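You operate a simulated robot arm through the tools that you are given. There is no shell and no other tool. Be economical: measure what you need, move in short steps, check, and stop when the job is done.

Carry out the task below with a simulated two-armed robot. There is one attempt and no reset: what you move stays moved.

## Task
Gauge the pink lens and lay it on the tray pad for its curve.
Fine: hold the green stand, lever out to read, back again after. Scratch and drop nothing.

It is judged by the outcome, as a careful person would: the job done as asked, and still so three seconds after it is handed in. It fails if anything else is knocked over, pushed out of place, dropped, spilled or broken.

## Robot
Two 6-joint arms with two-finger parallel grippers on one trunk, on a base that drives. Base frame: it is fixed to the floor where the robot stands at the start and does not move with it; the origin is under the middle of the robot, x ahead of it, y to its left, z up. Readings come in m, degrees, newtons and seconds.
The left shoulder is at the start at [0.07, 0.166, 1.4], the right one opposite. With the tool pointing down near the work surface each hand reaches from about 0.1 to 0.38 m from the robot's upright axis, wherever it stands, measured 20 degrees to its own side. Places, roughly: clamp knob [1.1, 0.2, 0.9]; dose dial [0.4, 1, 0.5]; flat lever [0.4, 1.1, 0.5]; gauge pad [0.6, 0.4, 0.9]; sliding post [0.9, 0.5, 0.9]; upright lever [0.7, 0.3, 1]. Payload 3.91 kg a hand.
Tool frame (each hand has its own): the origin (TCP) lies between the finger pads and is the grasp point; the fingertips stand 0.03 m ahead of it; z points along the fingers, y is the line along which they close. The gripper opens to 0.11 m. The fingers are 0.02 m wide and 0.01 m thick; the gripper's body (0.048 by 0.112 m) begins 0.055 m behind the TCP.
Orientation is that of the tool frame in the base frame, as a unit quaternion [w, x, y, z]. With the fingers straight down and closing along the base's y, the tool's x points along the base's -x, its y along +y and its z along -z.

## Interface
- The arms move only by the tool drive_tool. It takes "left_targets", "right_targets" or both (then of equal length, played together; a hand with none holds still); each is a list of rows, each a list of 3 entries, a list of its own where there are three numbers: the shift along the base's x, y, z in units of 150 mm (1.0 is 150 mm), then the turn, a rotation vector about the base's x, y, z in units of 45 degrees (1.0 is 45 degrees), then the gripper command, from -1 (fully open) to 1 (shut), values between in proportion. In form: [[[dx, dy, dz], [wx, wy, wz], hand], ...]. A call has 1 to 10 rows; each row is the pose to reach, as a shift and turn from the pose commanded when the call began. A call with a number of a shift or a turn outside -1 to 1 is refused whole. A row lasts 0.2 s, in which the tool goes at most 0.05 m and 8.6 degrees; a call with a longer step from one row to the next is refused whole, and so is a gripper value outside its range. A pose out of reach is approached as far as the arm can. The call stops where the force on the tool passes 70 N (or 10 N more than at its start, if that is more) or the arm is blocked; 0.2 s more then pass. Each finger travels about 0.108 m/s and halts on what it meets, pressing with about 24 N; the grip force reading is that of the motor and also rises with nothing between the fingers. The clock runs only during rows and for 0.2 s after the last one: add rows that repeat a pose to give the fingers time. It gives the time, the measured TCP pose, the force on the tool (base axes), the opening and the grip force at its end, in the units of the frame above (readings bear some noise), with the torque about the TCP (base axes, N m) and any sound that the robot's microphone picked up.
- Cameras (640 x 400 px; columns grow to the right, rows downward): "scene" is now at [0.1135, 0.0451, 1.6064]; the picture's right is [0.47, -0.88, 0.00], its down [-0.70, -0.37, -0.61] and it looks along [0.54, 0.28, -0.79] (base axes); focal length 286 px, centre (320, 200). "left" rides on the left gripper at [0.077, -0.007, -0.114] in its tool frame; the picture's right is [0.09, 1.00, 0.00], its down [-0.80, 0.07, -0.59] and it looks along [-0.59, 0.05, 0.80] (tool axes); focal length 270 px, centre (320, 200). "right" rides on the right gripper at [0.077, 0.007, -0.114] in its tool frame; the picture's right is [-0.09, 1.00, 0.00], its down [-0.80, -0.07, -0.60] and it looks along [-0.59, -0.05, 0.80] (tool axes); focal length 270 px, centre (320, 200). There is no depth. A picture from a camera that has moved, and an enlarged one, comes with that camera's place and axes in the base frame and with its lens. The place of the scene camera against the robot may be out by one fixed shift of up to 0.018 m in any direction.
- get_image(camera): a new picture of that camera. It takes no simulated time.
- slide_trunk(by): slides the trunk up (or, below 0, down) by that many m; the arms and the scene camera ride with it, the base frame stays. It gives what a move gives, with no picture.
- base_move(legs): drives the robot by 1 to 6 legs, each [ahead, left, turn to the left] in m, m and degrees, along the robot's own axes; the way and the turn of a leg run together, so that a leg with both is an arc; at most 1.5 m and 180 degrees a leg. The arms and the cameras ride along, it lands a little off, and it stops where it bumps. It gives what a move gives.
- turn_head(pan, tilt): turns the head with the scene camera to pan (to the left, within 86 degrees either way) and tilt (down, from -29 to 69), counted from straight ahead of the robot. It gives what a move gives.
- inspect(camera, box): a new picture of the part [left, top, right, bottom] of that camera's present view, enlarged. It takes no simulated time.
- sign_off(): hands the job in; it is judged then, once.

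Go step by step. Nothing tells you exact positions but the pictures and the camera data: compare them with the known pose of the tool, close in by small moves and look again before you grip or let go. The budget is 120 turns and 108 pictures, counting those below and the enlarged ones. Unless the task says otherwise, let go and move clear before handing in, and close with one line.

The tools are called after "Request:" as a command line: name --argument value ..., lists and objects as JSON in quotes. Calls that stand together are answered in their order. drive_tool: Moves the arms, as the interface text tells. Its arguments: {"type":"object","properties":{"left_targets":{"type":"array","items":{"type":"array"}},"right_targets":{"type":"array","items":{"type":"array"}}},"required":[]} The other tools are called the same way: slide_trunk (by) slides the trunk up or down; base_move (legs) drives the base; turn_head (pan, tilt) turns the head that bears the scene camera; get_image (camera) takes a picture; inspect (camera, box) takes an enlarged picture of a part of a camera's view; sign_off () hands the job in.

At the start:

```text
t: 0.0
left_tcp_pos: [0.317, 0.452, 1.0003]
left_orientation: [0.0, 0.001, 1.0, -0.001]
left_contact_force: [-0.7, -0.1, -0.1]
left_wrist_torque: [0.0, 0.0, 0.05]
left_opening: 0.1099
left_grip_force: 0.1
right_tcp_pos: [0.7819, -0.224, 1.1606]
right_orientation: [0.001, 0.819, -0.573, -0.001]
right_contact_force: [0.1, -0.7, -0.1]
right_wrist_torque: [-0.02, -0.03, 0.02]
right_opening: 0.1099
right_grip_force: 0.0
trunk travel left (down, up): [-0.895, 0.045]
robot x, y, heading: [-0.005, 0.001, 0.1]
head pan, tilt: [27.8, 52.5]
```

scene: 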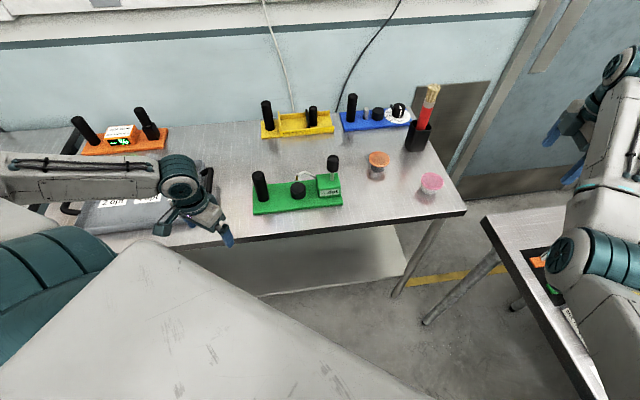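
right: 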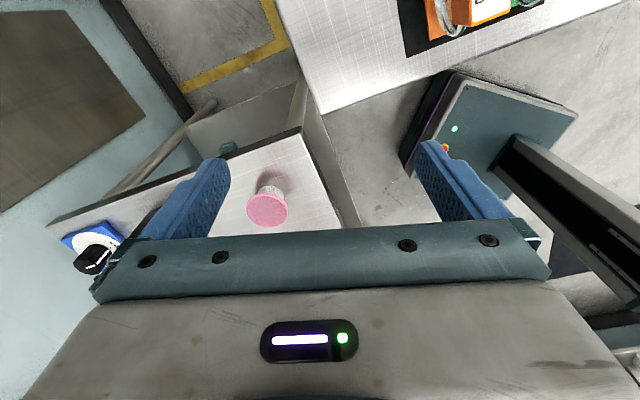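
left: 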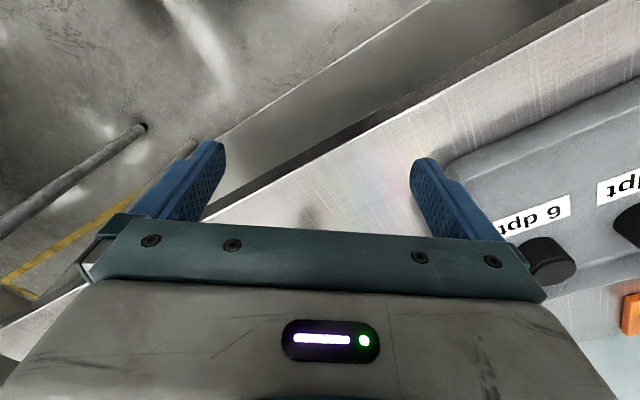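

I see a bench with a green gauge stand, a pink-lidded lens (pot), an orange one, and a grey tray with dpt labels. I'll look closer at these before I move.

Request:
inspect --camera "scene" --box '[230, 130, 470, 280]'

Request:
turn_head --pan 55 --tilt 50

Request:
get_image --camera "scene"

```text
2.67 times, centred on (350, 205) of scene
camera zoom: at [0.1135, 0.0451, 1.6064], right [0.47, -0.88, 0.0], down [-0.7, -0.37, -0.61], along [0.54, 0.28, -0.79], focal length 763 px, centre (240, 187)
```

zoom: 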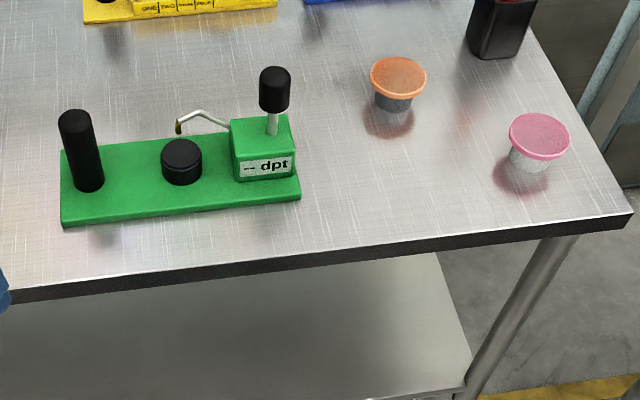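

```text
t: 0.9
left_tcp_pos: [0.3176, 0.452, 1.0002]
left_orientation: [-0.001, 0.0, 1.0, 0.0]
left_contact_force: [0.3, -0.1, -0.5]
left_wrist_torque: [0.01, -0.01, -0.02]
left_opening: 0.1098
left_grip_force: 0.1
right_tcp_pos: [0.7826, -0.2238, 1.1616]
right_orientation: [0.001, 0.82, -0.573, -0.001]
right_contact_force: [1.0, 0.0, -0.5]
right_wrist_torque: [-0.02, -0.02, -0.01]
right_opening: 0.1099
right_grip_force: 0.0
trunk travel left (down, up): [-0.895, 0.045]
robot x, y, heading: [0.0025, -0.0034, 0.0]
head pan, tilt: [55.0, 50.0]
```

```text
103 pictures are left
camera scene: at [0.0917, 0.0732, 1.6097], right [0.82, -0.57, 0.0], down [-0.44, -0.63, -0.64], along [0.37, 0.53, -0.77], focal length 286 px, centre (320, 200)
```

scene: 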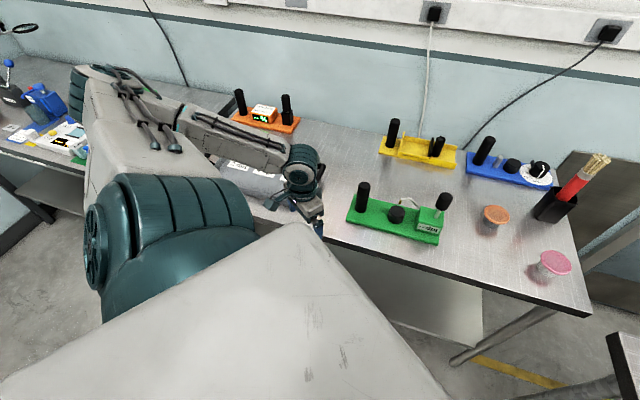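

The stand is about 0.15 m in from the bench edge, and the bench is turned about 36° to my left. The left arm hides the tray, so I'll draw both hands up and back before turning to face the bench.

Request:
drive_tool --left_targets '[[[0, 0, 0.25], [0, 0, 0], -1], [[0, 0, 0.5], [0, 0, 0], -1], [[-0.2, 0, 0.7], [0, 0, 0], -1], [[-0.4, 0, 0.8], [0, 0, 0], -1]]' --right_targets '[[[-0.25, 0, 0.15], [0, 0, 0], -1], [[-0.5, 0, 0.2], [0, 0, 0], -1], [[-0.75, 0, 0.2], [0, 0, 0], -1], [[-1, 0, 0.2], [0, 0, 0], -1]]'

Request:
drive_tool --right_targets '[[[-0.25, 0, 0], [0, 0, 0], -1], [[-0.5, 0, 0], [0, 0, 0], -1], [[-0.75, 0, 0], [0, 0, 0], -1], [[-1, 0, 0], [0, 0, 0], -1]]'

Request:
get_image --camera "scene"

```text
t: 1.9
left_tcp_pos: [0.33, 0.4171, 1.0685]
left_orientation: [0.003, 0.0, 1.0, -0.001]
left_contact_force: [0.6, 0.4, -0.3]
left_wrist_torque: [-0.01, 0.01, 0.01]
left_opening: 0.1096
left_grip_force: 0.1
left hand out of reach, approached as far as the arm can: row 1, 2, 3, 4
right_tcp_pos: [0.7541, -0.2198, 1.1339]
right_orientation: [0.001, 0.82, -0.573, 0.001]
right_contact_force: [0.3, 0.7, -0.7]
right_wrist_torque: [0.01, -0.01, 0.03]
right_opening: 0.1101
right_grip_force: 0.1
right hand out of reach, approached as far as the arm can: row 1, 2, 3, 4
trunk travel left (down, up): [-0.895, 0.045]
robot x, y, heading: [-0.0028, 0.0004, 0.1]
head pan, tilt: [55.0, 50.0]
```

```text
t: 2.9
left_tcp_pos: [0.3313, 0.4174, 1.0683]
left_orientation: [0.002, 0.001, 1.0, -0.002]
left_contact_force: [-0.1, -0.5, 0.1]
left_wrist_torque: [0.01, -0.01, -0.03]
left_opening: 0.11
left_grip_force: 0.1
right_tcp_pos: [0.6952, -0.2176, 1.0559]
right_orientation: [-0.001, 0.82, -0.573, 0.001]
right_contact_force: [0.0, 0.2, 0.2]
right_wrist_torque: [0.02, 0.0, -0.01]
right_opening: 0.1101
right_grip_force: 0.1
right hand out of reach, approached as far as the arm can: row 1, 2, 3, 4
trunk travel left (down, up): [-0.895, 0.045]
robot x, y, heading: [-0.0005, -0.0019, -0.1]
head pan, tilt: [55.0, 50.0]
```

```text
102 pictures are left
camera scene: at [0.0912, 0.0725, 1.6099], right [0.82, -0.57, 0.0], down [-0.44, -0.63, -0.64], along [0.37, 0.53, -0.77], focal length 286 px, centre (320, 200)
```

scene: 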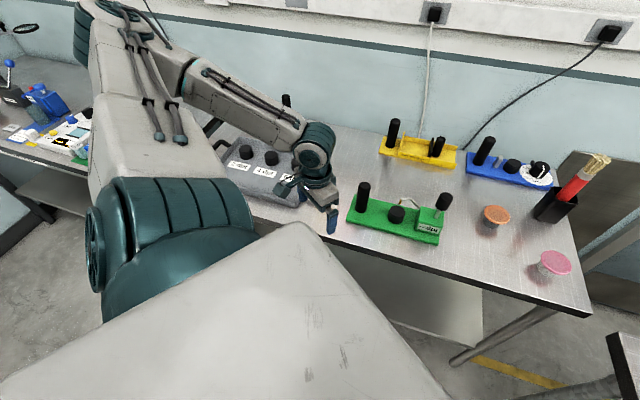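

The arms fold back poorly in this posture. I'll raise the trunk and back the base off before turning to face the bench, so nothing sweeps over the stands.

Request:
slide_trunk --by 0.045

Request:
base_move --legs '[[-0.3, 0, 0], [0, 0, 36]]'

Request:
turn_head --pan 0 --tilt 40

Request:
get_image --camera "scene"

```text
t: 3.8
left_tcp_pos: [0.333, 0.4172, 1.1135]
left_orientation: [0.002, 0.002, 1.0, -0.001]
left_contact_force: [0.3, -0.4, 0.2]
left_wrist_torque: [0.03, -0.01, 0.01]
left_opening: 0.11
left_grip_force: 0.0
right_tcp_pos: [0.6952, -0.2166, 1.0998]
right_orientation: [0.0, 0.82, -0.573, 0.0]
right_contact_force: [-0.4, -0.1, -0.5]
right_wrist_torque: [0.01, 0.03, -0.01]
right_opening: 0.11
right_grip_force: 0.1
trunk travel left (down, up): [-0.94, 0.0]
robot x, y, heading: [-0.0019, 0.0009, -0.3]
head pan, tilt: [55.0, 50.0]
```

```text
t: 7.5
left_tcp_pos: [-0.2747, 0.5318, 1.1138]
left_orientation: [0.001, -0.305, 0.952, -0.001]
left_contact_force: [0.8, 0.0, -0.3]
left_wrist_torque: [0.0, 0.01, -0.01]
left_opening: 0.11
left_grip_force: 0.0
right_tcp_pos: [0.3919, 0.2303, 1.1]
right_orientation: [0.0, 0.956, -0.293, 0.0]
right_contact_force: [-0.4, 0.1, 0.6]
right_wrist_torque: [0.01, 0.0, -0.01]
right_opening: 0.1101
right_grip_force: 0.0
trunk travel left (down, up): [-0.94, 0.0]
robot x, y, heading: [-0.3016, -0.0018, 35.7]
head pan, tilt: [55.0, 50.0]
```

```text
t: 8.8
left_tcp_pos: [-0.2758, 0.5326, 1.1148]
left_orientation: [0.001, -0.305, 0.952, -0.001]
left_contact_force: [-0.2, 0.4, 0.0]
left_wrist_torque: [-0.01, 0.01, 0.01]
left_opening: 0.1097
left_grip_force: 0.0
right_tcp_pos: [0.3912, 0.2297, 1.1004]
right_orientation: [0.0, 0.956, -0.294, -0.001]
right_contact_force: [0.0, 0.0, -0.4]
right_wrist_torque: [0.0, 0.0, 0.0]
right_opening: 0.1101
right_grip_force: 0.1
trunk travel left (down, up): [-0.94, 0.0]
robot x, y, heading: [-0.2992, -0.0019, 35.9]
head pan, tilt: [0.0, 40.0]
```

```text
101 pictures are left
camera scene: at [-0.1928, 0.0895, 1.6689], right [0.59, -0.81, 0.0], down [-0.52, -0.38, -0.77], along [0.62, 0.45, -0.64], focal length 286 px, centre (320, 200)
```

scene: 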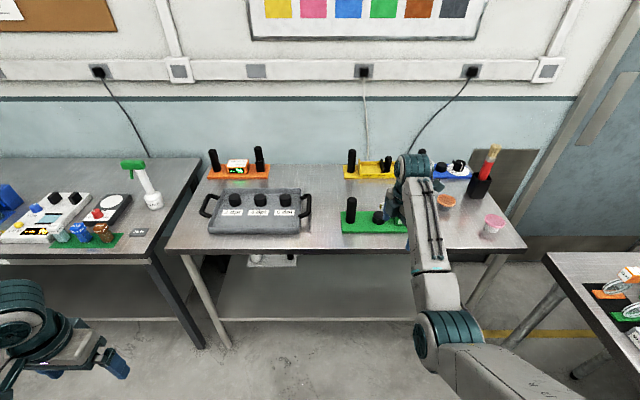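

Now I'm square to the bench and the tray with three labelled pads is in view. I'll zoom in on the tray labels.

Request:
inspect --camera "scene" --box '[190, 170, 330, 257]'

Request:
inspect --camera "scene" --box '[330, 140, 530, 265]'

```text
4.57 times, centred on (260, 214) of scene
camera zoom: at [-0.1928, 0.0895, 1.6689], right [0.59, -0.81, 0.0], down [-0.52, -0.38, -0.77], along [0.62, 0.45, -0.64], focal length 1308 px, centre (594, 138)
```

zoom: 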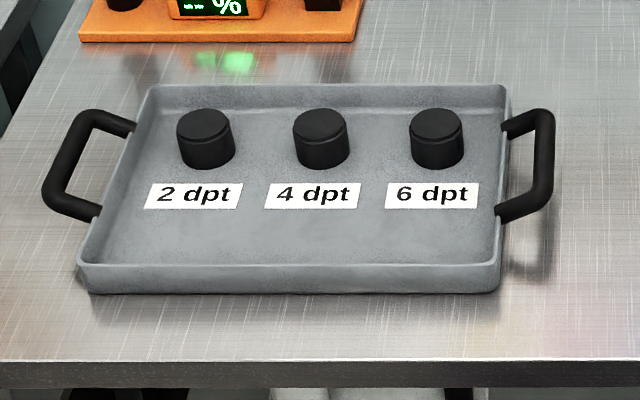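

```text
3.20 times, centred on (430, 202) of scene
camera zoom: at [-0.1928, 0.0895, 1.6689], right [0.59, -0.81, 0.0], down [-0.52, -0.38, -0.77], along [0.62, 0.45, -0.64], focal length 915 px, centre (-32, 192)
```

zoom: 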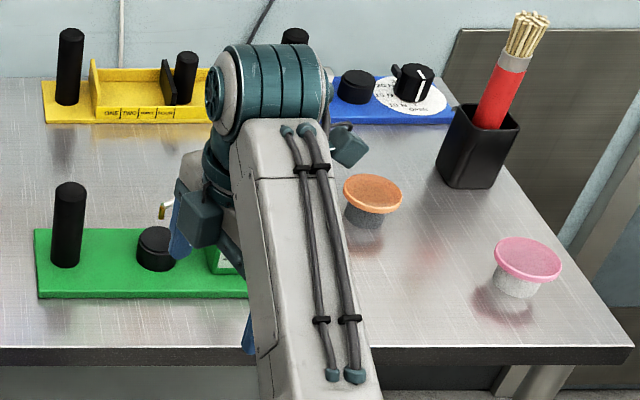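

The tray pads are 2, 4 and 6 dpt. I'll bring the right hand to the plain orientation, away from the bench, and pull it in.

Request:
drive_tool --right_targets '[[[0, 0, 0], [0, 0, -0.18], -1], [[0, 0, 0], [0, 0, -0.36], -1], [[0, 0, 0], [0, 0, -0.54], -1], [[0, 0, 0], [0, 0, -0.72], -1], [[0, 0, 0], [0, 0, -0.9], -1], [[0, 0, 0], [0, 0, -1], -1]]'

Request:
drive_tool --right_targets '[[[0, 0, 0], [0, 0, -0.18], -1], [[0, 0, 0], [0, 0, -0.36], -1], [[0, 0, 0], [0, 0, -0.54], -1], [[0, 0, 0], [0, 0, -0.72], -1], [[0, 0, 0], [0, 0, -0.9], -1], [[0, 0, 0], [0, 0, -1], -1]]'

Request:
drive_tool --right_targets '[[[0, 0, 0], [0, 0, -0.18], -1], [[0, 0, 0], [0, 0, -0.36], -1], [[0, 0, 0], [0, 0, -0.45], -1], [[-0.2, -0.15, 0], [0, 0, -0.45], -1], [[-0.4, -0.3, 0], [0, 0, -0.45], -1], [[-0.6, -0.45, 0], [0, 0, -0.45], -1], [[-0.8, -0.6, 0], [0, 0, -0.45], -1]]'

```text
t: 10.2
left_tcp_pos: [-0.275, 0.5312, 1.113]
left_orientation: [0.002, -0.306, 0.952, 0.0]
left_contact_force: [1.0, -0.3, 0.2]
left_wrist_torque: [-0.04, -0.03, 0.01]
left_opening: 0.11
left_grip_force: 0.0
right_tcp_pos: [0.391, 0.2308, 1.1008]
right_orientation: [0.0, 0.77, -0.638, 0.001]
right_contact_force: [0.6, -0.4, 0.4]
right_wrist_torque: [0.02, 0.01, -0.04]
right_opening: 0.1101
right_grip_force: 0.0
trunk travel left (down, up): [-0.94, 0.0]
robot x, y, heading: [-0.2979, 0.0013, 35.8]
head pan, tilt: [0.0, 40.0]
```

```text
t: 11.6
left_tcp_pos: [-0.2745, 0.5319, 1.1133]
left_orientation: [0.002, -0.306, 0.952, 0.0]
left_contact_force: [0.2, -0.1, 0.3]
left_wrist_torque: [0.0, 0.0, -0.02]
left_opening: 0.11
left_grip_force: 0.0
right_tcp_pos: [0.391, 0.2298, 1.1003]
right_orientation: [0.0, -0.468, 0.884, 0.0]
right_contact_force: [0.1, -0.1, 0.7]
right_wrist_torque: [0.01, 0.03, -0.03]
right_opening: 0.1099
right_grip_force: 0.1
trunk travel left (down, up): [-0.94, 0.0]
robot x, y, heading: [-0.3013, 0.0009, 35.8]
head pan, tilt: [0.0, 40.0]
```

```text
t: 13.2
left_tcp_pos: [-0.2762, 0.5304, 1.1144]
left_orientation: [0.002, -0.306, 0.952, 0.0]
left_contact_force: [0.0, 0.8, 0.3]
left_wrist_torque: [0.07, 0.0, -0.02]
left_opening: 0.11
left_grip_force: 0.0
right_tcp_pos: [0.2937, 0.1612, 1.0228]
right_orientation: [0.005, -0.306, 0.952, 0.001]
right_contact_force: [0.0, -0.1, 0.6]
right_wrist_torque: [0.0, 0.01, 0.02]
right_opening: 0.1098
right_grip_force: 0.0
right hand out of reach, approached as far as the arm can: row 4, 5, 6, 7
trunk travel left (down, up): [-0.94, 0.0]
robot x, y, heading: [-0.2979, -0.0046, 35.7]
head pan, tilt: [0.0, 40.0]
```

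Both hands are now in the plain orientation. I'll test the right arm's workspace in free air in front of the bench: lower, closer and farther to the side.

Request:
drive_tool --right_targets '[[[0, 0, -0.25], [0, 0, 0], -1], [[0, 0, -0.5], [0, 0, 0], -1], [[-0.2, -0.15, -0.5], [0, 0, 0], -1], [[-0.4, -0.3, -0.5], [0, 0, 0], -1], [[-0.6, -0.45, -0.5], [0, 0, 0], -1], [[-0.8, -0.6, -0.5], [0, 0, 0], -1]]'

Request:
drive_tool --right_targets '[[[0.15, -0.2, 0], [0, 0, 0], -1], [[0.3, -0.4, 0], [0, 0, 0], -1], [[0.45, -0.6, 0], [0, 0, 0], -1], [[0.6, -0.8, 0], [0, 0, 0], -1]]'

```text
t: 14.6
left_tcp_pos: [-0.2772, 0.5306, 1.1151]
left_orientation: [0.004, -0.306, 0.952, 0.0]
left_contact_force: [-0.6, -0.5, 0.9]
left_wrist_torque: [0.02, 0.0, -0.01]
left_opening: 0.1098
left_grip_force: 0.1
right_tcp_pos: [0.1722, 0.0742, 0.9476]
right_orientation: [0.001, -0.305, 0.952, 0.0]
right_contact_force: [-0.1, 0.5, 0.4]
right_wrist_torque: [0.0, -0.01, -0.01]
right_opening: 0.1099
right_grip_force: 0.0
trunk travel left (down, up): [-0.94, 0.0]
robot x, y, heading: [-0.3013, -0.0017, 35.9]
head pan, tilt: [0.0, 40.0]
```

```text
t: 15.6
left_tcp_pos: [-0.2741, 0.5303, 1.1135]
left_orientation: [0.002, -0.307, 0.952, 0.001]
left_contact_force: [0.1, -0.5, 0.2]
left_wrist_torque: [0.02, 0.01, 0.0]
left_opening: 0.1101
left_grip_force: 0.1
right_tcp_pos: [0.2656, -0.0461, 0.9452]
right_orientation: [-0.001, -0.306, 0.952, 0.001]
right_contact_force: [-0.3, -0.6, 0.6]
right_wrist_torque: [0.01, 0.03, -0.01]
right_opening: 0.1099
right_grip_force: 0.0
trunk travel left (down, up): [-0.94, 0.0]
robot x, y, heading: [-0.3, 0.0027, 35.8]
head pan, tilt: [0.0, 40.0]
```

The arm reaches well at this height. I'll raise the right hand a little, then drive the base right and ahead so the hand stops just short of the pink lens and its camera can see it.

Request:
drive_tool --right_targets '[[[0, 0, 0.25], [0, 0, 0], -1], [[0, 0, 0.5], [0, 0, 0], -1]]'

Request:
base_move --legs '[[0, -0.284, 0], [0.34, 0, 0]]'

Request:
get_image --camera "right"

Request:
get_image --camera "scene"

```text
t: 16.2
left_tcp_pos: [-0.2745, 0.5324, 1.1139]
left_orientation: [0.002, -0.305, 0.952, 0.0]
left_contact_force: [0.3, -1.1, 0.6]
left_wrist_torque: [0.0, 0.01, -0.03]
left_opening: 0.1099
left_grip_force: 0.1
right_tcp_pos: [0.2638, -0.0445, 1.0192]
right_orientation: [-0.001, -0.305, 0.952, 0.0]
right_contact_force: [-0.8, 0.3, -0.3]
right_wrist_torque: [0.01, -0.06, 0.0]
right_opening: 0.1101
right_grip_force: 0.1
trunk travel left (down, up): [-0.94, 0.0]
robot x, y, heading: [-0.3012, -0.0004, 35.7]
head pan, tilt: [0.0, 40.0]
```

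```text
t: 20.0
left_tcp_pos: [0.1659, 0.4961, 1.1134]
left_orientation: [0.003, -0.306, 0.952, 0.0]
left_contact_force: [-1.0, 0.0, 0.3]
left_wrist_torque: [0.01, 0.03, -0.01]
left_opening: 0.1099
left_grip_force: 0.0
right_tcp_pos: [0.7031, -0.0802, 1.0212]
right_orientation: [0.001, -0.306, 0.952, 0.0]
right_contact_force: [-0.6, -0.2, -0.4]
right_wrist_torque: [-0.03, 0.0, 0.04]
right_opening: 0.11
right_grip_force: 0.2
trunk travel left (down, up): [-0.94, 0.0]
robot x, y, heading: [0.1407, -0.037, 35.7]
head pan, tilt: [0.0, 40.0]
```

```text
98 pictures are left
camera right: at [0.6363, -0.1197, 1.1357], right [-0.51, 0.86, 0.0], down [0.69, 0.41, 0.6], along [0.51, 0.3, -0.8], focal length 270 px, centre (320, 200)
```

right: 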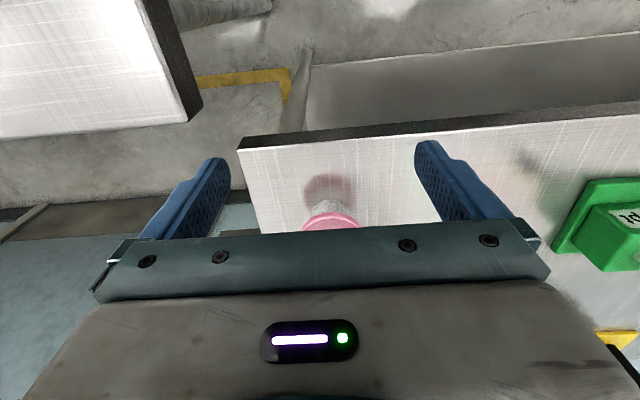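

```text
97 pictures are left
camera scene: at [0.2451, 0.0532, 1.6692], right [0.58, -0.81, 0.0], down [-0.52, -0.37, -0.77], along [0.62, 0.45, -0.64], focal length 286 px, centre (320, 200)
```

scene: 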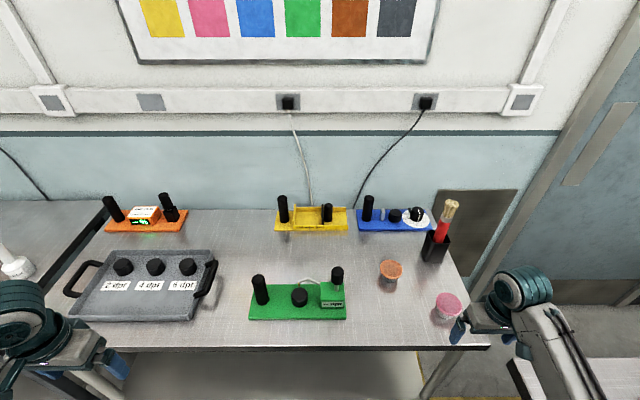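

The lens is about 0.12 m ahead of the hand and roughly between the fingers. I'll drive ahead 0.09 and look again.

Request:
base_move --legs '[[0.09, 0, 0]]'

Request:
get_image --camera "right"

```text
t: 21.1
left_tcp_pos: [0.2328, 0.5465, 1.1147]
left_orientation: [0.006, -0.307, 0.952, 0.001]
left_contact_force: [-0.1, -0.1, -0.7]
left_wrist_torque: [0.01, -0.05, 0.01]
left_opening: 0.11
left_grip_force: 0.1
right_tcp_pos: [0.7716, -0.0303, 1.0219]
right_orientation: [0.003, -0.305, 0.952, 0.002]
right_contact_force: [-0.1, -0.5, -0.6]
right_wrist_torque: [0.04, -0.03, 0.01]
right_opening: 0.1098
right_grip_force: 0.1
trunk travel left (down, up): [-0.94, 0.0]
robot x, y, heading: [0.2114, 0.0208, 36.1]
head pan, tilt: [0.0, 40.0]
```

```text
96 pictures are left
camera right: at [0.7052, -0.0701, 1.137], right [-0.51, 0.86, 0.0], down [0.69, 0.41, 0.6], along [0.52, 0.3, -0.8], focal length 270 px, centre (320, 200)
```

right: 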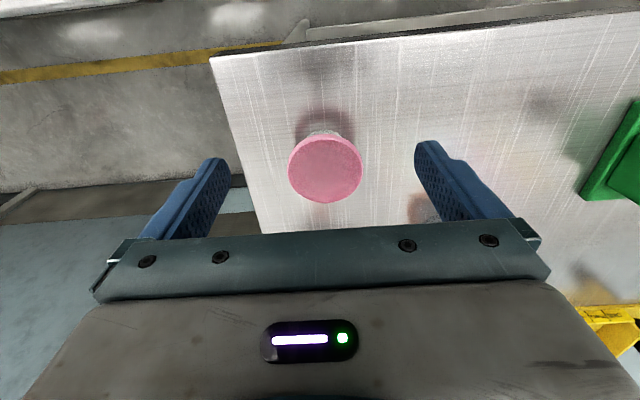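

The lens centre is at about (0.820, 0.002), 0.07 wide, with its top near z 0.905. I'll centre the hand over it, lower partway and look.

Request:
drive_tool --right_targets '[[[0.16, 0.1, 0], [0, 0, 0], -1], [[0.3, 0.2, 0], [0, 0, 0], -1], [[0.3, 0.2, -0.15], [0, 0, 0], -1], [[0.3, 0.2, -0.35], [0, 0, 0], -1]]'

Request:
get_image --camera "right"

Request:
inspect --camera "scene" --box '[340, 230, 580, 380]'

```text
t: 22.1
left_tcp_pos: [0.2398, 0.5493, 1.1131]
left_orientation: [0.001, -0.306, 0.952, -0.001]
left_contact_force: [0.9, 0.0, 0.0]
left_wrist_torque: [-0.01, -0.03, 0.03]
left_opening: 0.11
left_grip_force: 0.0
right_tcp_pos: [0.8216, 0.0034, 0.967]
right_orientation: [-0.001, -0.306, 0.952, 0.0]
right_contact_force: [-0.7, -0.9, -0.1]
right_wrist_torque: [-0.02, 0.0, 0.03]
right_opening: 0.11
right_grip_force: 0.0
trunk travel left (down, up): [-0.94, 0.0]
robot x, y, heading: [0.2141, 0.015, 35.7]
head pan, tilt: [0.0, 40.0]
```

```text
95 pictures are left
camera right: at [0.7557, -0.0364, 1.0819], right [-0.51, 0.86, 0.0], down [0.69, 0.41, 0.59], along [0.51, 0.3, -0.8], focal length 270 px, centre (320, 200)
```

right: 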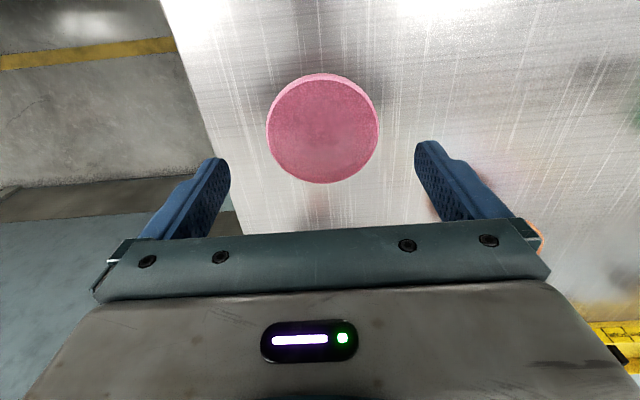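

```text
2.67 times, centred on (460, 305) of scene
camera zoom: at [0.321, 0.1072, 1.6689], right [0.58, -0.81, 0.0], down [-0.52, -0.38, -0.77], along [0.62, 0.45, -0.64], focal length 763 px, centre (-53, -80)
```

zoom: 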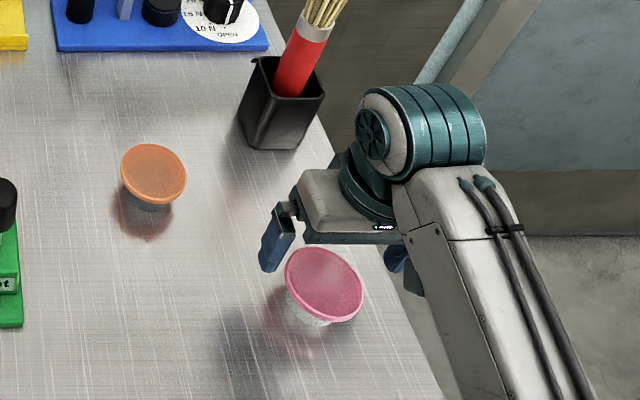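

Two views put the lens rim at z about 0.935, centre (0.805, -0.006), diameter about 0.063. I'll move back 2 cm, lower slightly and check from both cameras.

Request:
drive_tool --right_targets '[[[-0.11, -0.06, 0], [0, 0, 0], -1], [[-0.11, -0.06, -0.13], [0, 0, 0], -1], [[-0.11, -0.06, -0.13], [0, 0, 0], -1]]'

Request:
get_image --camera "right"

Request:
inspect --camera "scene" --box '[400, 270, 520, 345]'

```text
t: 22.9
left_tcp_pos: [0.2387, 0.5502, 1.1141]
left_orientation: [0.002, -0.306, 0.952, -0.001]
left_contact_force: [-0.1, -0.1, -0.4]
left_wrist_torque: [0.01, 0.0, 0.01]
left_opening: 0.1099
left_grip_force: 0.1
right_tcp_pos: [0.8052, -0.0055, 0.9467]
right_orientation: [-0.001, -0.305, 0.952, 0.0]
right_contact_force: [0.2, -0.4, 0.1]
right_wrist_torque: [-0.03, 0.05, 0.0]
right_opening: 0.11
right_grip_force: 0.1
trunk travel left (down, up): [-0.94, 0.0]
robot x, y, heading: [0.2122, 0.0176, 35.7]
head pan, tilt: [0.0, 40.0]
```

```text
93 pictures are left
camera right: at [0.7391, -0.0447, 1.0626], right [-0.51, 0.86, 0.0], down [0.69, 0.41, 0.59], along [0.51, 0.3, -0.8], focal length 270 px, centre (320, 200)
```

right: 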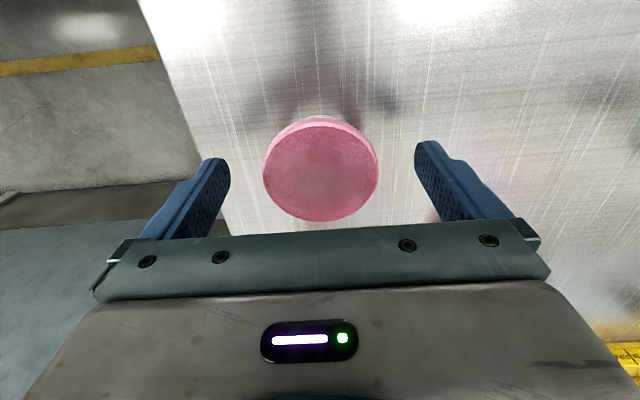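

```text
5.33 times, centred on (460, 308) of scene
camera zoom: at [0.3206, 0.1078, 1.6688], right [0.58, -0.81, 0.0], down [-0.52, -0.38, -0.77], along [0.62, 0.45, -0.64], focal length 1525 px, centre (-427, -373)
```

zoom: 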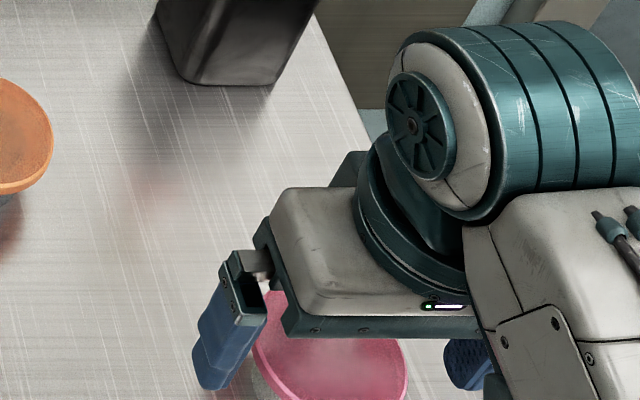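

The lens is well centred between the fingers, about 16 mm ahead of the TCP. I'll lower 7 mm and close gently on the rim.

Request:
drive_tool --right_targets '[[[0, 0, -0.047], [0, 0, 0], -1], [[0, 0, -0.047], [0, 0, 0], -0.5], [[0, 0, -0.047], [0, 0, 0], -0.3], [[0, 0, -0.047], [0, 0, 0], -0.1], [[0, 0, -0.047], [0, 0, 0], 0.2], [[0, 0, -0.047], [0, 0, 0], 0.2]]'

Request:
get_image --camera "right"

```text
t: 24.3
left_tcp_pos: [0.2384, 0.5504, 1.1126]
left_orientation: [0.002, -0.307, 0.952, 0.0]
left_contact_force: [0.2, -0.3, 0.6]
left_wrist_torque: [-0.02, 0.01, 0.03]
left_opening: 0.1099
left_grip_force: 0.0
right_tcp_pos: [0.8048, -0.0055, 0.9414]
right_orientation: [0.0, -0.306, 0.952, 0.0]
right_contact_force: [-0.2, 0.0, 0.1]
right_wrist_torque: [0.01, -0.03, 0.02]
right_opening: 0.0685
right_grip_force: 24.3
trunk travel left (down, up): [-0.94, 0.0]
robot x, y, heading: [0.2135, 0.0197, 35.9]
head pan, tilt: [0.0, 40.0]
```

```text
91 pictures are left
camera right: at [0.739, -0.0451, 1.0558], right [-0.51, 0.86, 0.0], down [0.69, 0.41, 0.59], along [0.51, 0.3, -0.8], focal length 270 px, centre (320, 200)
```

right: 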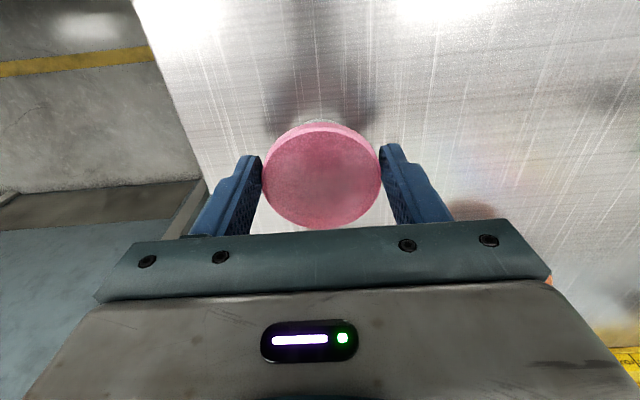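

The rim is held at 68 mm opening with 24 N. I'll lift straight up and check.

Request:
drive_tool --right_targets '[[[0, 0, 0.1], [0, 0, 0], 0.2], [[0, 0, 0.25], [0, 0, 0], 0.2], [[0, 0, 0.4], [0, 0, 0], 0.2]]'

Request:
get_image --camera "right"

Request:
get_image --camera "scene"

```text
t: 25.1
left_tcp_pos: [0.2381, 0.5502, 1.1137]
left_orientation: [0.001, -0.306, 0.952, 0.0]
left_contact_force: [0.6, -0.7, -0.1]
left_wrist_torque: [0.02, 0.0, 0.01]
left_opening: 0.1099
left_grip_force: 0.0
right_tcp_pos: [0.8056, -0.0057, 1.0002]
right_orientation: [-0.001, -0.305, 0.952, 0.0]
right_contact_force: [0.9, 0.4, -0.7]
right_wrist_torque: [0.01, -0.01, -0.03]
right_opening: 0.0685
right_grip_force: 24.1
trunk travel left (down, up): [-0.94, 0.0]
robot x, y, heading: [0.214, 0.0165, 35.8]
head pan, tilt: [0.0, 40.0]
```

```text
90 pictures are left
camera right: at [0.7391, -0.0456, 1.1157], right [-0.51, 0.86, 0.0], down [0.69, 0.41, 0.59], along [0.51, 0.3, -0.8], focal length 270 px, centre (320, 200)
```

right: 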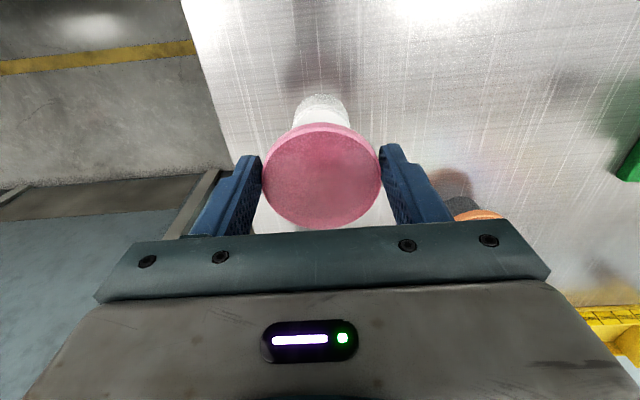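

```text
89 pictures are left
camera scene: at [0.3202, 0.1071, 1.6689], right [0.58, -0.81, 0.0], down [-0.52, -0.38, -0.77], along [0.62, 0.45, -0.64], focal length 286 px, centre (320, 200)
```

scene: 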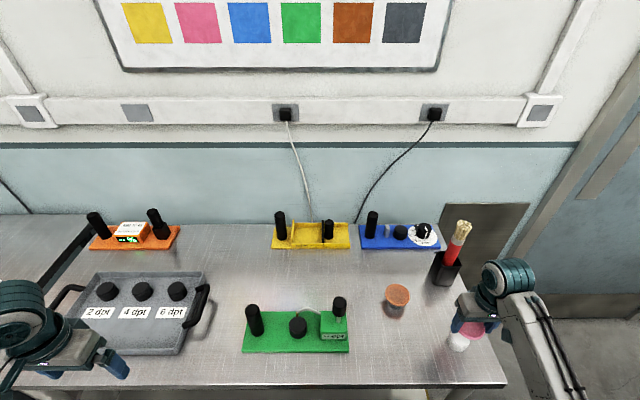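

The lens is lifted off its stub cleanly. Now I need a close look at the gauge: where the probe sits over the pad.

Request:
inspect --camera "scene" --box '[230, 280, 370, 367]'

Request:
inspect --camera "scene" --box '[275, 285, 360, 338]'

```text
4.57 times, centred on (300, 324) of scene
camera zoom: at [0.3202, 0.1071, 1.6689], right [0.58, -0.81, 0.0], down [-0.52, -0.38, -0.77], along [0.62, 0.45, -0.64], focal length 1308 px, centre (411, -365)
```

zoom: 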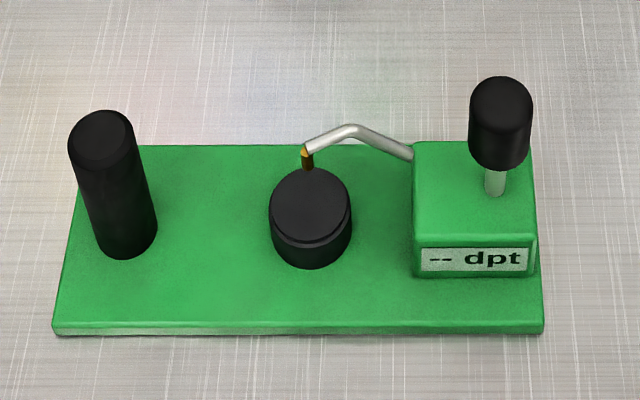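

```text
7.53 times, centred on (318, 312) of scene
camera zoom: at [0.3202, 0.1071, 1.6689], right [0.58, -0.81, 0.0], down [-0.52, -0.38, -0.77], along [0.62, 0.45, -0.64], focal length 2154 px, centre (339, -640)
```

zoom: 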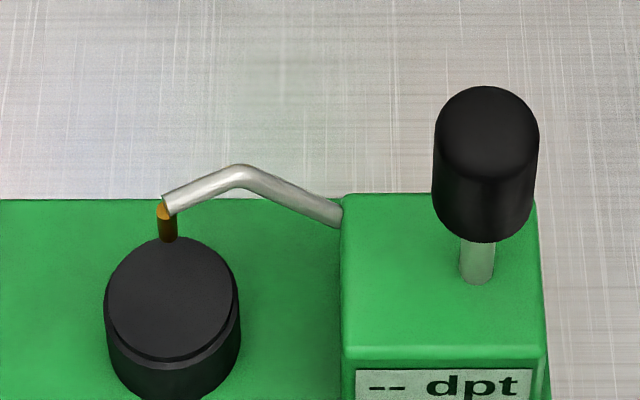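

The brass tip's position relative to the pad is ambiguous from above. I'll back off left and lower the trunk in free air to get a low side view of the gauge.

Request:
base_move --legs '[[-0.3, 0, 0], [0, 0.25, 0]]'

Request:
slide_trunk --by -0.4

Request:
turn_head --pan -12 --tilt 22

Request:
get_image --camera "scene"

```text
t: 28.6
left_tcp_pos: [-0.1499, 0.5727, 1.1146]
left_orientation: [0.001, -0.305, 0.952, 0.001]
left_contact_force: [-0.6, 0.4, 0.0]
left_wrist_torque: [0.04, 0.0, 0.02]
left_opening: 0.1098
left_grip_force: 0.0
right_tcp_pos: [0.415, 0.0161, 0.9989]
right_orientation: [-0.002, -0.304, 0.953, 0.002]
right_contact_force: [-0.5, 0.3, -0.1]
right_wrist_torque: [-0.02, 0.03, 0.03]
right_opening: 0.0688
right_grip_force: 23.7
trunk travel left (down, up): [-0.94, 0.0]
robot x, y, heading: [-0.1791, 0.044, 35.5]
head pan, tilt: [0.0, 40.0]
```

```text
t: 32.4
left_tcp_pos: [-0.1522, 0.5768, 0.7136]
left_orientation: [0.002, -0.305, 0.952, 0.0]
left_contact_force: [-1.1, -0.1, 0.1]
left_wrist_torque: [0.0, -0.02, 0.03]
left_opening: 0.1101
left_grip_force: 0.1
right_tcp_pos: [0.4142, 0.0193, 0.5993]
right_orientation: [0.0, -0.305, 0.952, 0.0]
right_contact_force: [-0.4, 0.1, -0.9]
right_wrist_torque: [0.0, 0.02, 0.0]
right_opening: 0.0685
right_grip_force: 23.6
trunk travel left (down, up): [-0.54, 0.4]
robot x, y, heading: [-0.1797, 0.047, 35.4]
head pan, tilt: [0.0, 40.0]
```

```text
t: 33.2
left_tcp_pos: [-0.1524, 0.5754, 0.7136]
left_orientation: [0.002, -0.305, 0.952, -0.001]
left_contact_force: [-0.1, 0.0, 0.3]
left_wrist_torque: [-0.03, 0.0, -0.01]
left_opening: 0.1099
left_grip_force: 0.0
right_tcp_pos: [0.4129, 0.0183, 0.6007]
right_orientation: [-0.001, -0.305, 0.952, 0.0]
right_contact_force: [0.7, 1.2, -0.1]
right_wrist_torque: [0.04, 0.01, 0.01]
right_opening: 0.0686
right_grip_force: 24.0
trunk travel left (down, up): [-0.54, 0.4]
robot x, y, heading: [-0.1793, 0.0443, 35.8]
head pan, tilt: [-12.0, 22.0]
```

```text
86 pictures are left
camera scene: at [-0.0553, 0.1211, 1.297], right [0.4, -0.92, 0.0], down [-0.34, -0.15, -0.93], along [0.85, 0.37, -0.38], focal length 286 px, centre (320, 200)
```

scene: 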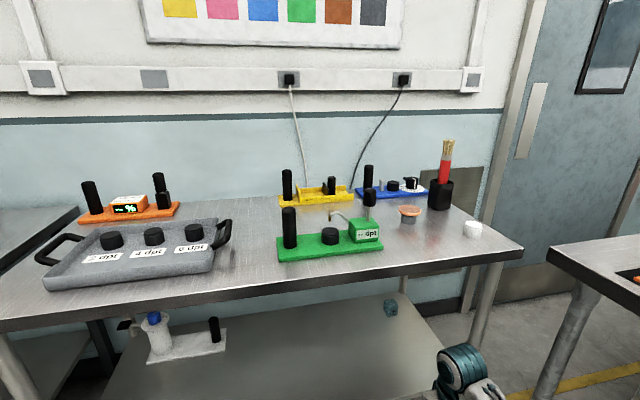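

Request:
inspect --camera "scene" --box '[260, 180, 400, 267]'

Request:
inspect --camera "scene" --box '[20, 190, 240, 327]'

```text
4.57 times, centred on (330, 224) of scene
camera zoom: at [-0.0553, 0.1211, 1.297], right [0.4, -0.92, 0.0], down [-0.34, -0.15, -0.93], along [0.85, 0.37, -0.38], focal length 1308 px, centre (274, 93)
```

zoom: 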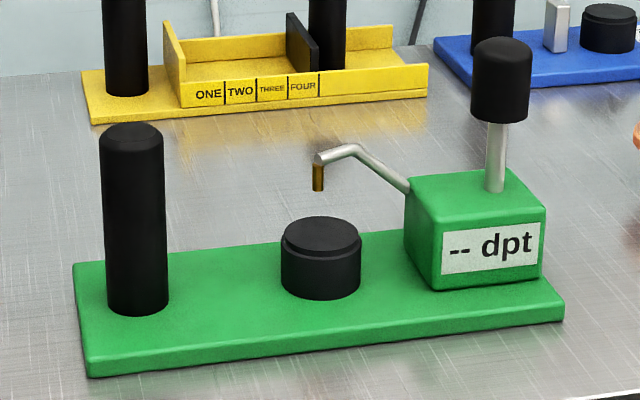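

```text
2.91 times, centred on (130, 258) of scene
camera zoom: at [-0.0553, 0.1211, 1.297], right [0.4, -0.92, 0.0], down [-0.34, -0.15, -0.93], along [0.85, 0.37, -0.38], focal length 832 px, centre (873, 30)
```

zoom: 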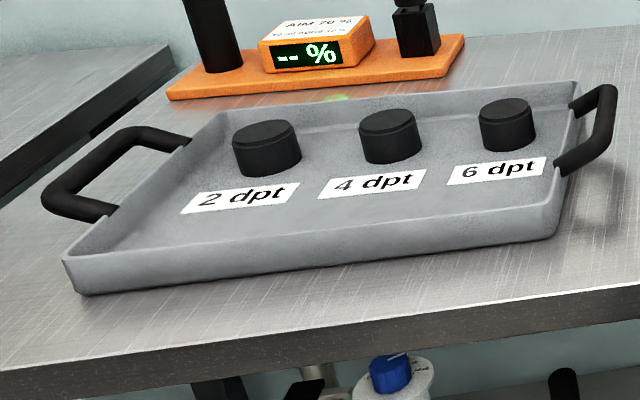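

The probe tip hangs about 26 mm above the pad and slightly behind its centre, so the lens must slide in sideways from the left with the fingers at front and back. I'll turn the right hand by -90° here in free air.

Request:
drive_tool --right_targets '[[[0, 0, 0], [0, 0, -0.17], 0.2], [[0, 0, 0], [0, 0, -0.34], 0.2], [[0, 0, 0], [0, 0, -0.5], 0.2], [[0, 0, 0], [0, 0, -0.67], 0.2], [[0, 0, 0], [0, 0, -0.84], 0.2], [[0, 0, 0], [0, 0, -1], 0.2]]'

Request:
drive_tool --right_targets '[[[0, 0, 0], [0, 0, -0.17], 0.2], [[0, 0, 0], [0, 0, -0.34], 0.2], [[0, 0, 0], [0, 0, -0.5], 0.2], [[0, 0, 0], [0, 0, -0.67], 0.2], [[0, 0, 0], [0, 0, -0.84], 0.2], [[0, 0, 0], [0, 0, -1], 0.2]]'

Request:
get_image --camera "right"

Request:
inspect --camera "scene" --box '[400, 190, 500, 253]'

```text
t: 34.6
left_tcp_pos: [-0.1521, 0.5758, 0.7122]
left_orientation: [0.001, -0.304, 0.953, 0.0]
left_contact_force: [-0.3, 1.2, 0.2]
left_wrist_torque: [0.03, -0.02, -0.01]
left_opening: 0.1101
left_grip_force: 0.1
right_tcp_pos: [0.4148, 0.0185, 0.6011]
right_orientation: [0.0, 0.084, 0.996, 0.001]
right_contact_force: [-0.5, 0.4, -0.7]
right_wrist_torque: [0.01, 0.02, 0.07]
right_opening: 0.0686
right_grip_force: 23.4
trunk travel left (down, up): [-0.54, 0.4]
robot x, y, heading: [-0.1783, 0.046, 35.6]
head pan, tilt: [-12.0, 22.0]
```

```text
t: 36.0
left_tcp_pos: [-0.1519, 0.5765, 0.7134]
left_orientation: [0.002, -0.305, 0.952, 0.0]
left_contact_force: [-0.1, -0.4, -0.4]
left_wrist_torque: [0.04, 0.02, -0.01]
left_opening: 0.11
left_grip_force: 0.1
right_tcp_pos: [0.4143, 0.0194, 0.6002]
right_orientation: [0.001, 0.459, 0.888, 0.0]
right_contact_force: [-0.2, 0.5, -0.6]
right_wrist_torque: [0.01, 0.02, -0.01]
right_opening: 0.0685
right_grip_force: 24.3
trunk travel left (down, up): [-0.54, 0.4]
robot x, y, heading: [-0.1773, 0.0467, 36.0]
head pan, tilt: [-12.0, 22.0]
```

```text
83 pictures are left
camera right: at [0.3749, 0.0853, 0.7155], right [0.86, 0.5, 0.0], down [0.41, -0.69, 0.59], along [0.3, -0.51, -0.8], focal length 270 px, centre (320, 200)
```

right: 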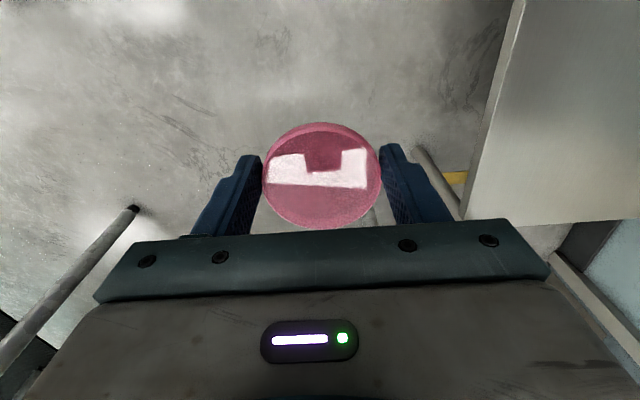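

```text
6.35 times, centred on (450, 222) of scene
camera zoom: at [-0.0553, 0.121, 1.2971], right [0.4, -0.92, 0.0], down [-0.34, -0.15, -0.93], along [0.85, 0.37, -0.37], focal length 1816 px, centre (-505, 64)
```

zoom: 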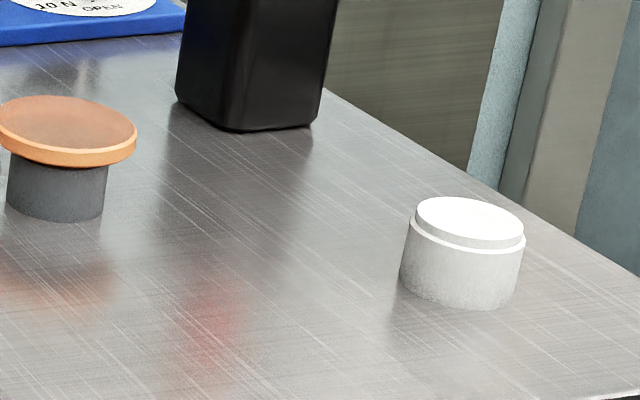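

The lens is secure in the turned hand. Next I'll raise the trunk again and bring the empty left hand forward, so its camera can measure the pad, probe, post and lever precisely.

Request:
slide_trunk --by 0.4

Request:
drive_tool --left_targets '[[[0.3, -0.03, 0], [0, 0, 0], -1], [[0.6, -0.07, 0], [0, 0, 0], -1], [[0.8, -0.1, 0], [0, 0, 0], -1], [[1, -0.12, 0], [0, 0, 0], -1]]'

Request:
drive_tool --left_targets '[[[0.3, -0.03, 0], [0, 0, 0], -1], [[0.6, -0.07, 0], [0, 0, 0], -1], [[0.8, -0.1, 0], [0, 0, 0], -1], [[1, -0.12, 0], [0, 0, 0], -1]]'

```text
t: 39.8
left_tcp_pos: [-0.1515, 0.5761, 1.1133]
left_orientation: [0.001, -0.305, 0.952, 0.0]
left_contact_force: [-0.2, 0.8, 0.3]
left_wrist_torque: [0.02, 0.03, 0.01]
left_opening: 0.11
left_grip_force: 0.0
right_tcp_pos: [0.4137, 0.0188, 1.0011]
right_orientation: [0.0, 0.459, 0.889, -0.001]
right_contact_force: [1.1, 0.0, 0.4]
right_wrist_torque: [-0.01, -0.02, -0.01]
right_opening: 0.0685
right_grip_force: 23.7
trunk travel left (down, up): [-0.94, 0.0]
robot x, y, heading: [-0.1762, 0.0462, 35.6]
head pan, tilt: [-12.0, 22.0]
```

```text
t: 40.8
left_tcp_pos: [-0.0532, 0.5754, 1.12]
left_orientation: [0.005, -0.305, 0.952, -0.002]
left_contact_force: [-0.5, -1.4, -0.4]
left_wrist_torque: [-0.04, -0.02, 0.03]
left_opening: 0.1102
left_grip_force: 0.0
left hand out of reach, approached as far as the arm can: row 3, 4
right_tcp_pos: [0.4113, 0.0195, 1.0025]
right_orientation: [0.001, 0.458, 0.889, 0.0]
right_contact_force: [-0.1, 0.2, 1.1]
right_wrist_torque: [0.0, -0.03, 0.01]
right_opening: 0.0688
right_grip_force: 23.8
trunk travel left (down, up): [-0.94, 0.0]
robot x, y, heading: [-0.1802, 0.0432, 35.4]
head pan, tilt: [-12.0, 22.0]
```

```text
t: 41.8
left_tcp_pos: [-0.027, 0.6108, 1.1415]
left_orientation: [0.002, -0.304, 0.953, -0.001]
left_contact_force: [0.1, -0.1, -0.3]
left_wrist_torque: [0.02, -0.01, -0.01]
left_opening: 0.1097
left_grip_force: 0.1
left hand out of reach, approached as far as the arm can: row 1, 2, 3, 4
right_tcp_pos: [0.4143, 0.0178, 0.9996]
right_orientation: [-0.001, 0.458, 0.889, -0.001]
right_contact_force: [-0.6, 0.5, -0.6]
right_wrist_torque: [-0.04, 0.0, -0.03]
right_opening: 0.0686
right_grip_force: 24.2
trunk travel left (down, up): [-0.94, 0.0]
robot x, y, heading: [-0.1782, 0.043, 35.5]
head pan, tilt: [-12.0, 22.0]
```

The left hand hit an inner-reach limit. I'll lead it forward first and then sideways.

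Request:
drive_tool --left_targets '[[[0.24, 0.17, -0.1], [0, 0, 0], -1], [[0.48, 0.34, -0.2], [0, 0, 0], -1], [[0.72, 0.5, -0.25], [0, 0, 0], -1], [[0.96, 0.68, -0.25], [0, 0, 0], -1]]'

Request:
drive_tool --left_targets '[[[0.17, -0.24, 0], [0, 0, 0], -1], [[0.34, -0.48, 0], [0, 0, 0], -1], [[0.5, -0.72, 0], [0, 0, 0], -1], [[0.68, -0.96, 0], [0, 0, 0], -1]]'

```text
t: 42.8
left_tcp_pos: [0.0084, 0.7373, 1.1215]
left_orientation: [0.002, -0.305, 0.952, -0.002]
left_contact_force: [-0.1, 0.2, 0.6]
left_wrist_torque: [-0.02, -0.01, 0.03]
left_opening: 0.1103
left_grip_force: 0.0
left hand out of reach, approached as far as the arm can: row 1, 2, 3, 4
right_tcp_pos: [0.4131, 0.0185, 1.0008]
right_orientation: [0.0, 0.458, 0.889, 0.0]
right_contact_force: [-0.2, -0.4, -0.3]
right_wrist_torque: [0.01, -0.01, -0.01]
right_opening: 0.0683
right_grip_force: 24.3
trunk travel left (down, up): [-0.94, 0.0]
robot x, y, heading: [-0.1809, 0.0438, 35.5]
head pan, tilt: [-12.0, 22.0]
```

```text
t: 43.8
left_tcp_pos: [-0.0148, 0.6419, 1.1449]
left_orientation: [0.003, -0.305, 0.952, 0.0]
left_contact_force: [-0.6, -0.3, -0.3]
left_wrist_torque: [0.02, 0.01, 0.03]
left_opening: 0.11
left_grip_force: 0.1
left hand out of reach, approached as far as the arm can: row 1, 2, 3, 4
right_tcp_pos: [0.414, 0.0175, 1.0015]
right_orientation: [0.0, 0.458, 0.889, 0.001]
right_contact_force: [0.0, 0.7, -0.6]
right_wrist_torque: [0.01, 0.0, -0.01]
right_opening: 0.0685
right_grip_force: 23.3
trunk travel left (down, up): [-0.94, 0.0]
robot x, y, heading: [-0.1781, 0.0478, 35.7]
head pan, tilt: [-12.0, 22.0]
```

The left wrist seems to be at a joint limit in this orientation. I'll turn it -90° (fingers closing front-to-back, which also suits the post) and then try moving inward.

Request:
drive_tool --left_targets '[[[0, 0, -0.05], [0, 0, -0.17], -1], [[0, 0, -0.1], [0, 0, -0.34], -1], [[0, 0, -0.15], [0, 0, -0.5], -1], [[0, 0, -0.2], [0, 0, -0.67], -1], [[0, 0, -0.25], [0, 0, -0.84], -1], [[0, 0, -0.25], [0, 0, -1], -1]]'

Request:
drive_tool --left_targets '[[[0, 0, 0], [0, 0, -0.17], -1], [[0, 0, 0], [0, 0, -0.34], -1], [[0, 0, 0], [0, 0, -0.5], -1], [[0, 0, 0], [0, 0, -0.67], -1], [[0, 0, 0], [0, 0, -0.84], -1], [[0, 0, 0], [0, 0, -1], -1]]'

Request:
drive_tool --left_targets '[[[0.2, -0.1, 0], [0, 0, 0], -1], [[0.4, -0.2, 0], [0, 0, 0], -1], [[0.6, -0.3, 0], [0, 0, 0], -1], [[0.8, -0.4, 0], [0, 0, 0], -1]]'

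```text
t: 45.2
left_tcp_pos: [-0.0216, 0.6463, 1.1059]
left_orientation: [0.003, 0.085, 0.996, -0.002]
left_contact_force: [0.8, 0.1, 0.2]
left_wrist_torque: [0.0, 0.02, -0.02]
left_opening: 0.1099
left_grip_force: 0.1
left hand out of reach, approached as far as the arm can: row 3, 4, 5, 6
right_tcp_pos: [0.4136, 0.0184, 0.9995]
right_orientation: [-0.002, 0.458, 0.889, 0.0]
right_contact_force: [-0.5, 0.3, 0.0]
right_wrist_torque: [-0.01, 0.0, -0.02]
right_opening: 0.0686
right_grip_force: 23.9
trunk travel left (down, up): [-0.94, 0.0]
robot x, y, heading: [-0.1774, 0.0459, 35.4]
head pan, tilt: [-12.0, 22.0]
```

```text
t: 46.6
left_tcp_pos: [-0.0217, 0.6465, 1.1061]
left_orientation: [0.001, 0.46, 0.888, -0.002]
left_contact_force: [-0.1, -0.9, -1.2]
left_wrist_torque: [0.02, 0.0, 0.04]
left_opening: 0.1103
left_grip_force: 0.0
right_tcp_pos: [0.4145, 0.0186, 0.9998]
right_orientation: [0.0, 0.458, 0.889, 0.0]
right_contact_force: [-0.6, 0.1, 0.1]
right_wrist_torque: [-0.01, 0.01, 0.0]
right_opening: 0.0687
right_grip_force: 23.9
trunk travel left (down, up): [-0.94, 0.0]
robot x, y, heading: [-0.1801, 0.0429, 35.7]
head pan, tilt: [-12.0, 22.0]
```

```text
t: 47.6
left_tcp_pos: [-0.0233, 0.6336, 1.1267]
left_orientation: [0.002, 0.458, 0.889, -0.002]
left_contact_force: [0.2, -1.0, -0.1]
left_wrist_torque: [0.02, 0.03, 0.0]
left_opening: 0.1098
left_grip_force: 0.1
left hand out of reach, approached as far as the arm can: row 1, 2, 3, 4
right_tcp_pos: [0.4143, 0.0189, 1.0009]
right_orientation: [-0.001, 0.458, 0.889, 0.0]
right_contact_force: [-0.3, -0.3, -0.5]
right_wrist_torque: [-0.01, 0.0, 0.01]
right_opening: 0.0685
right_grip_force: 24.0
trunk travel left (down, up): [-0.94, 0.0]
robot x, y, heading: [-0.1775, 0.0476, 35.3]
head pan, tilt: [-12.0, 22.0]
```

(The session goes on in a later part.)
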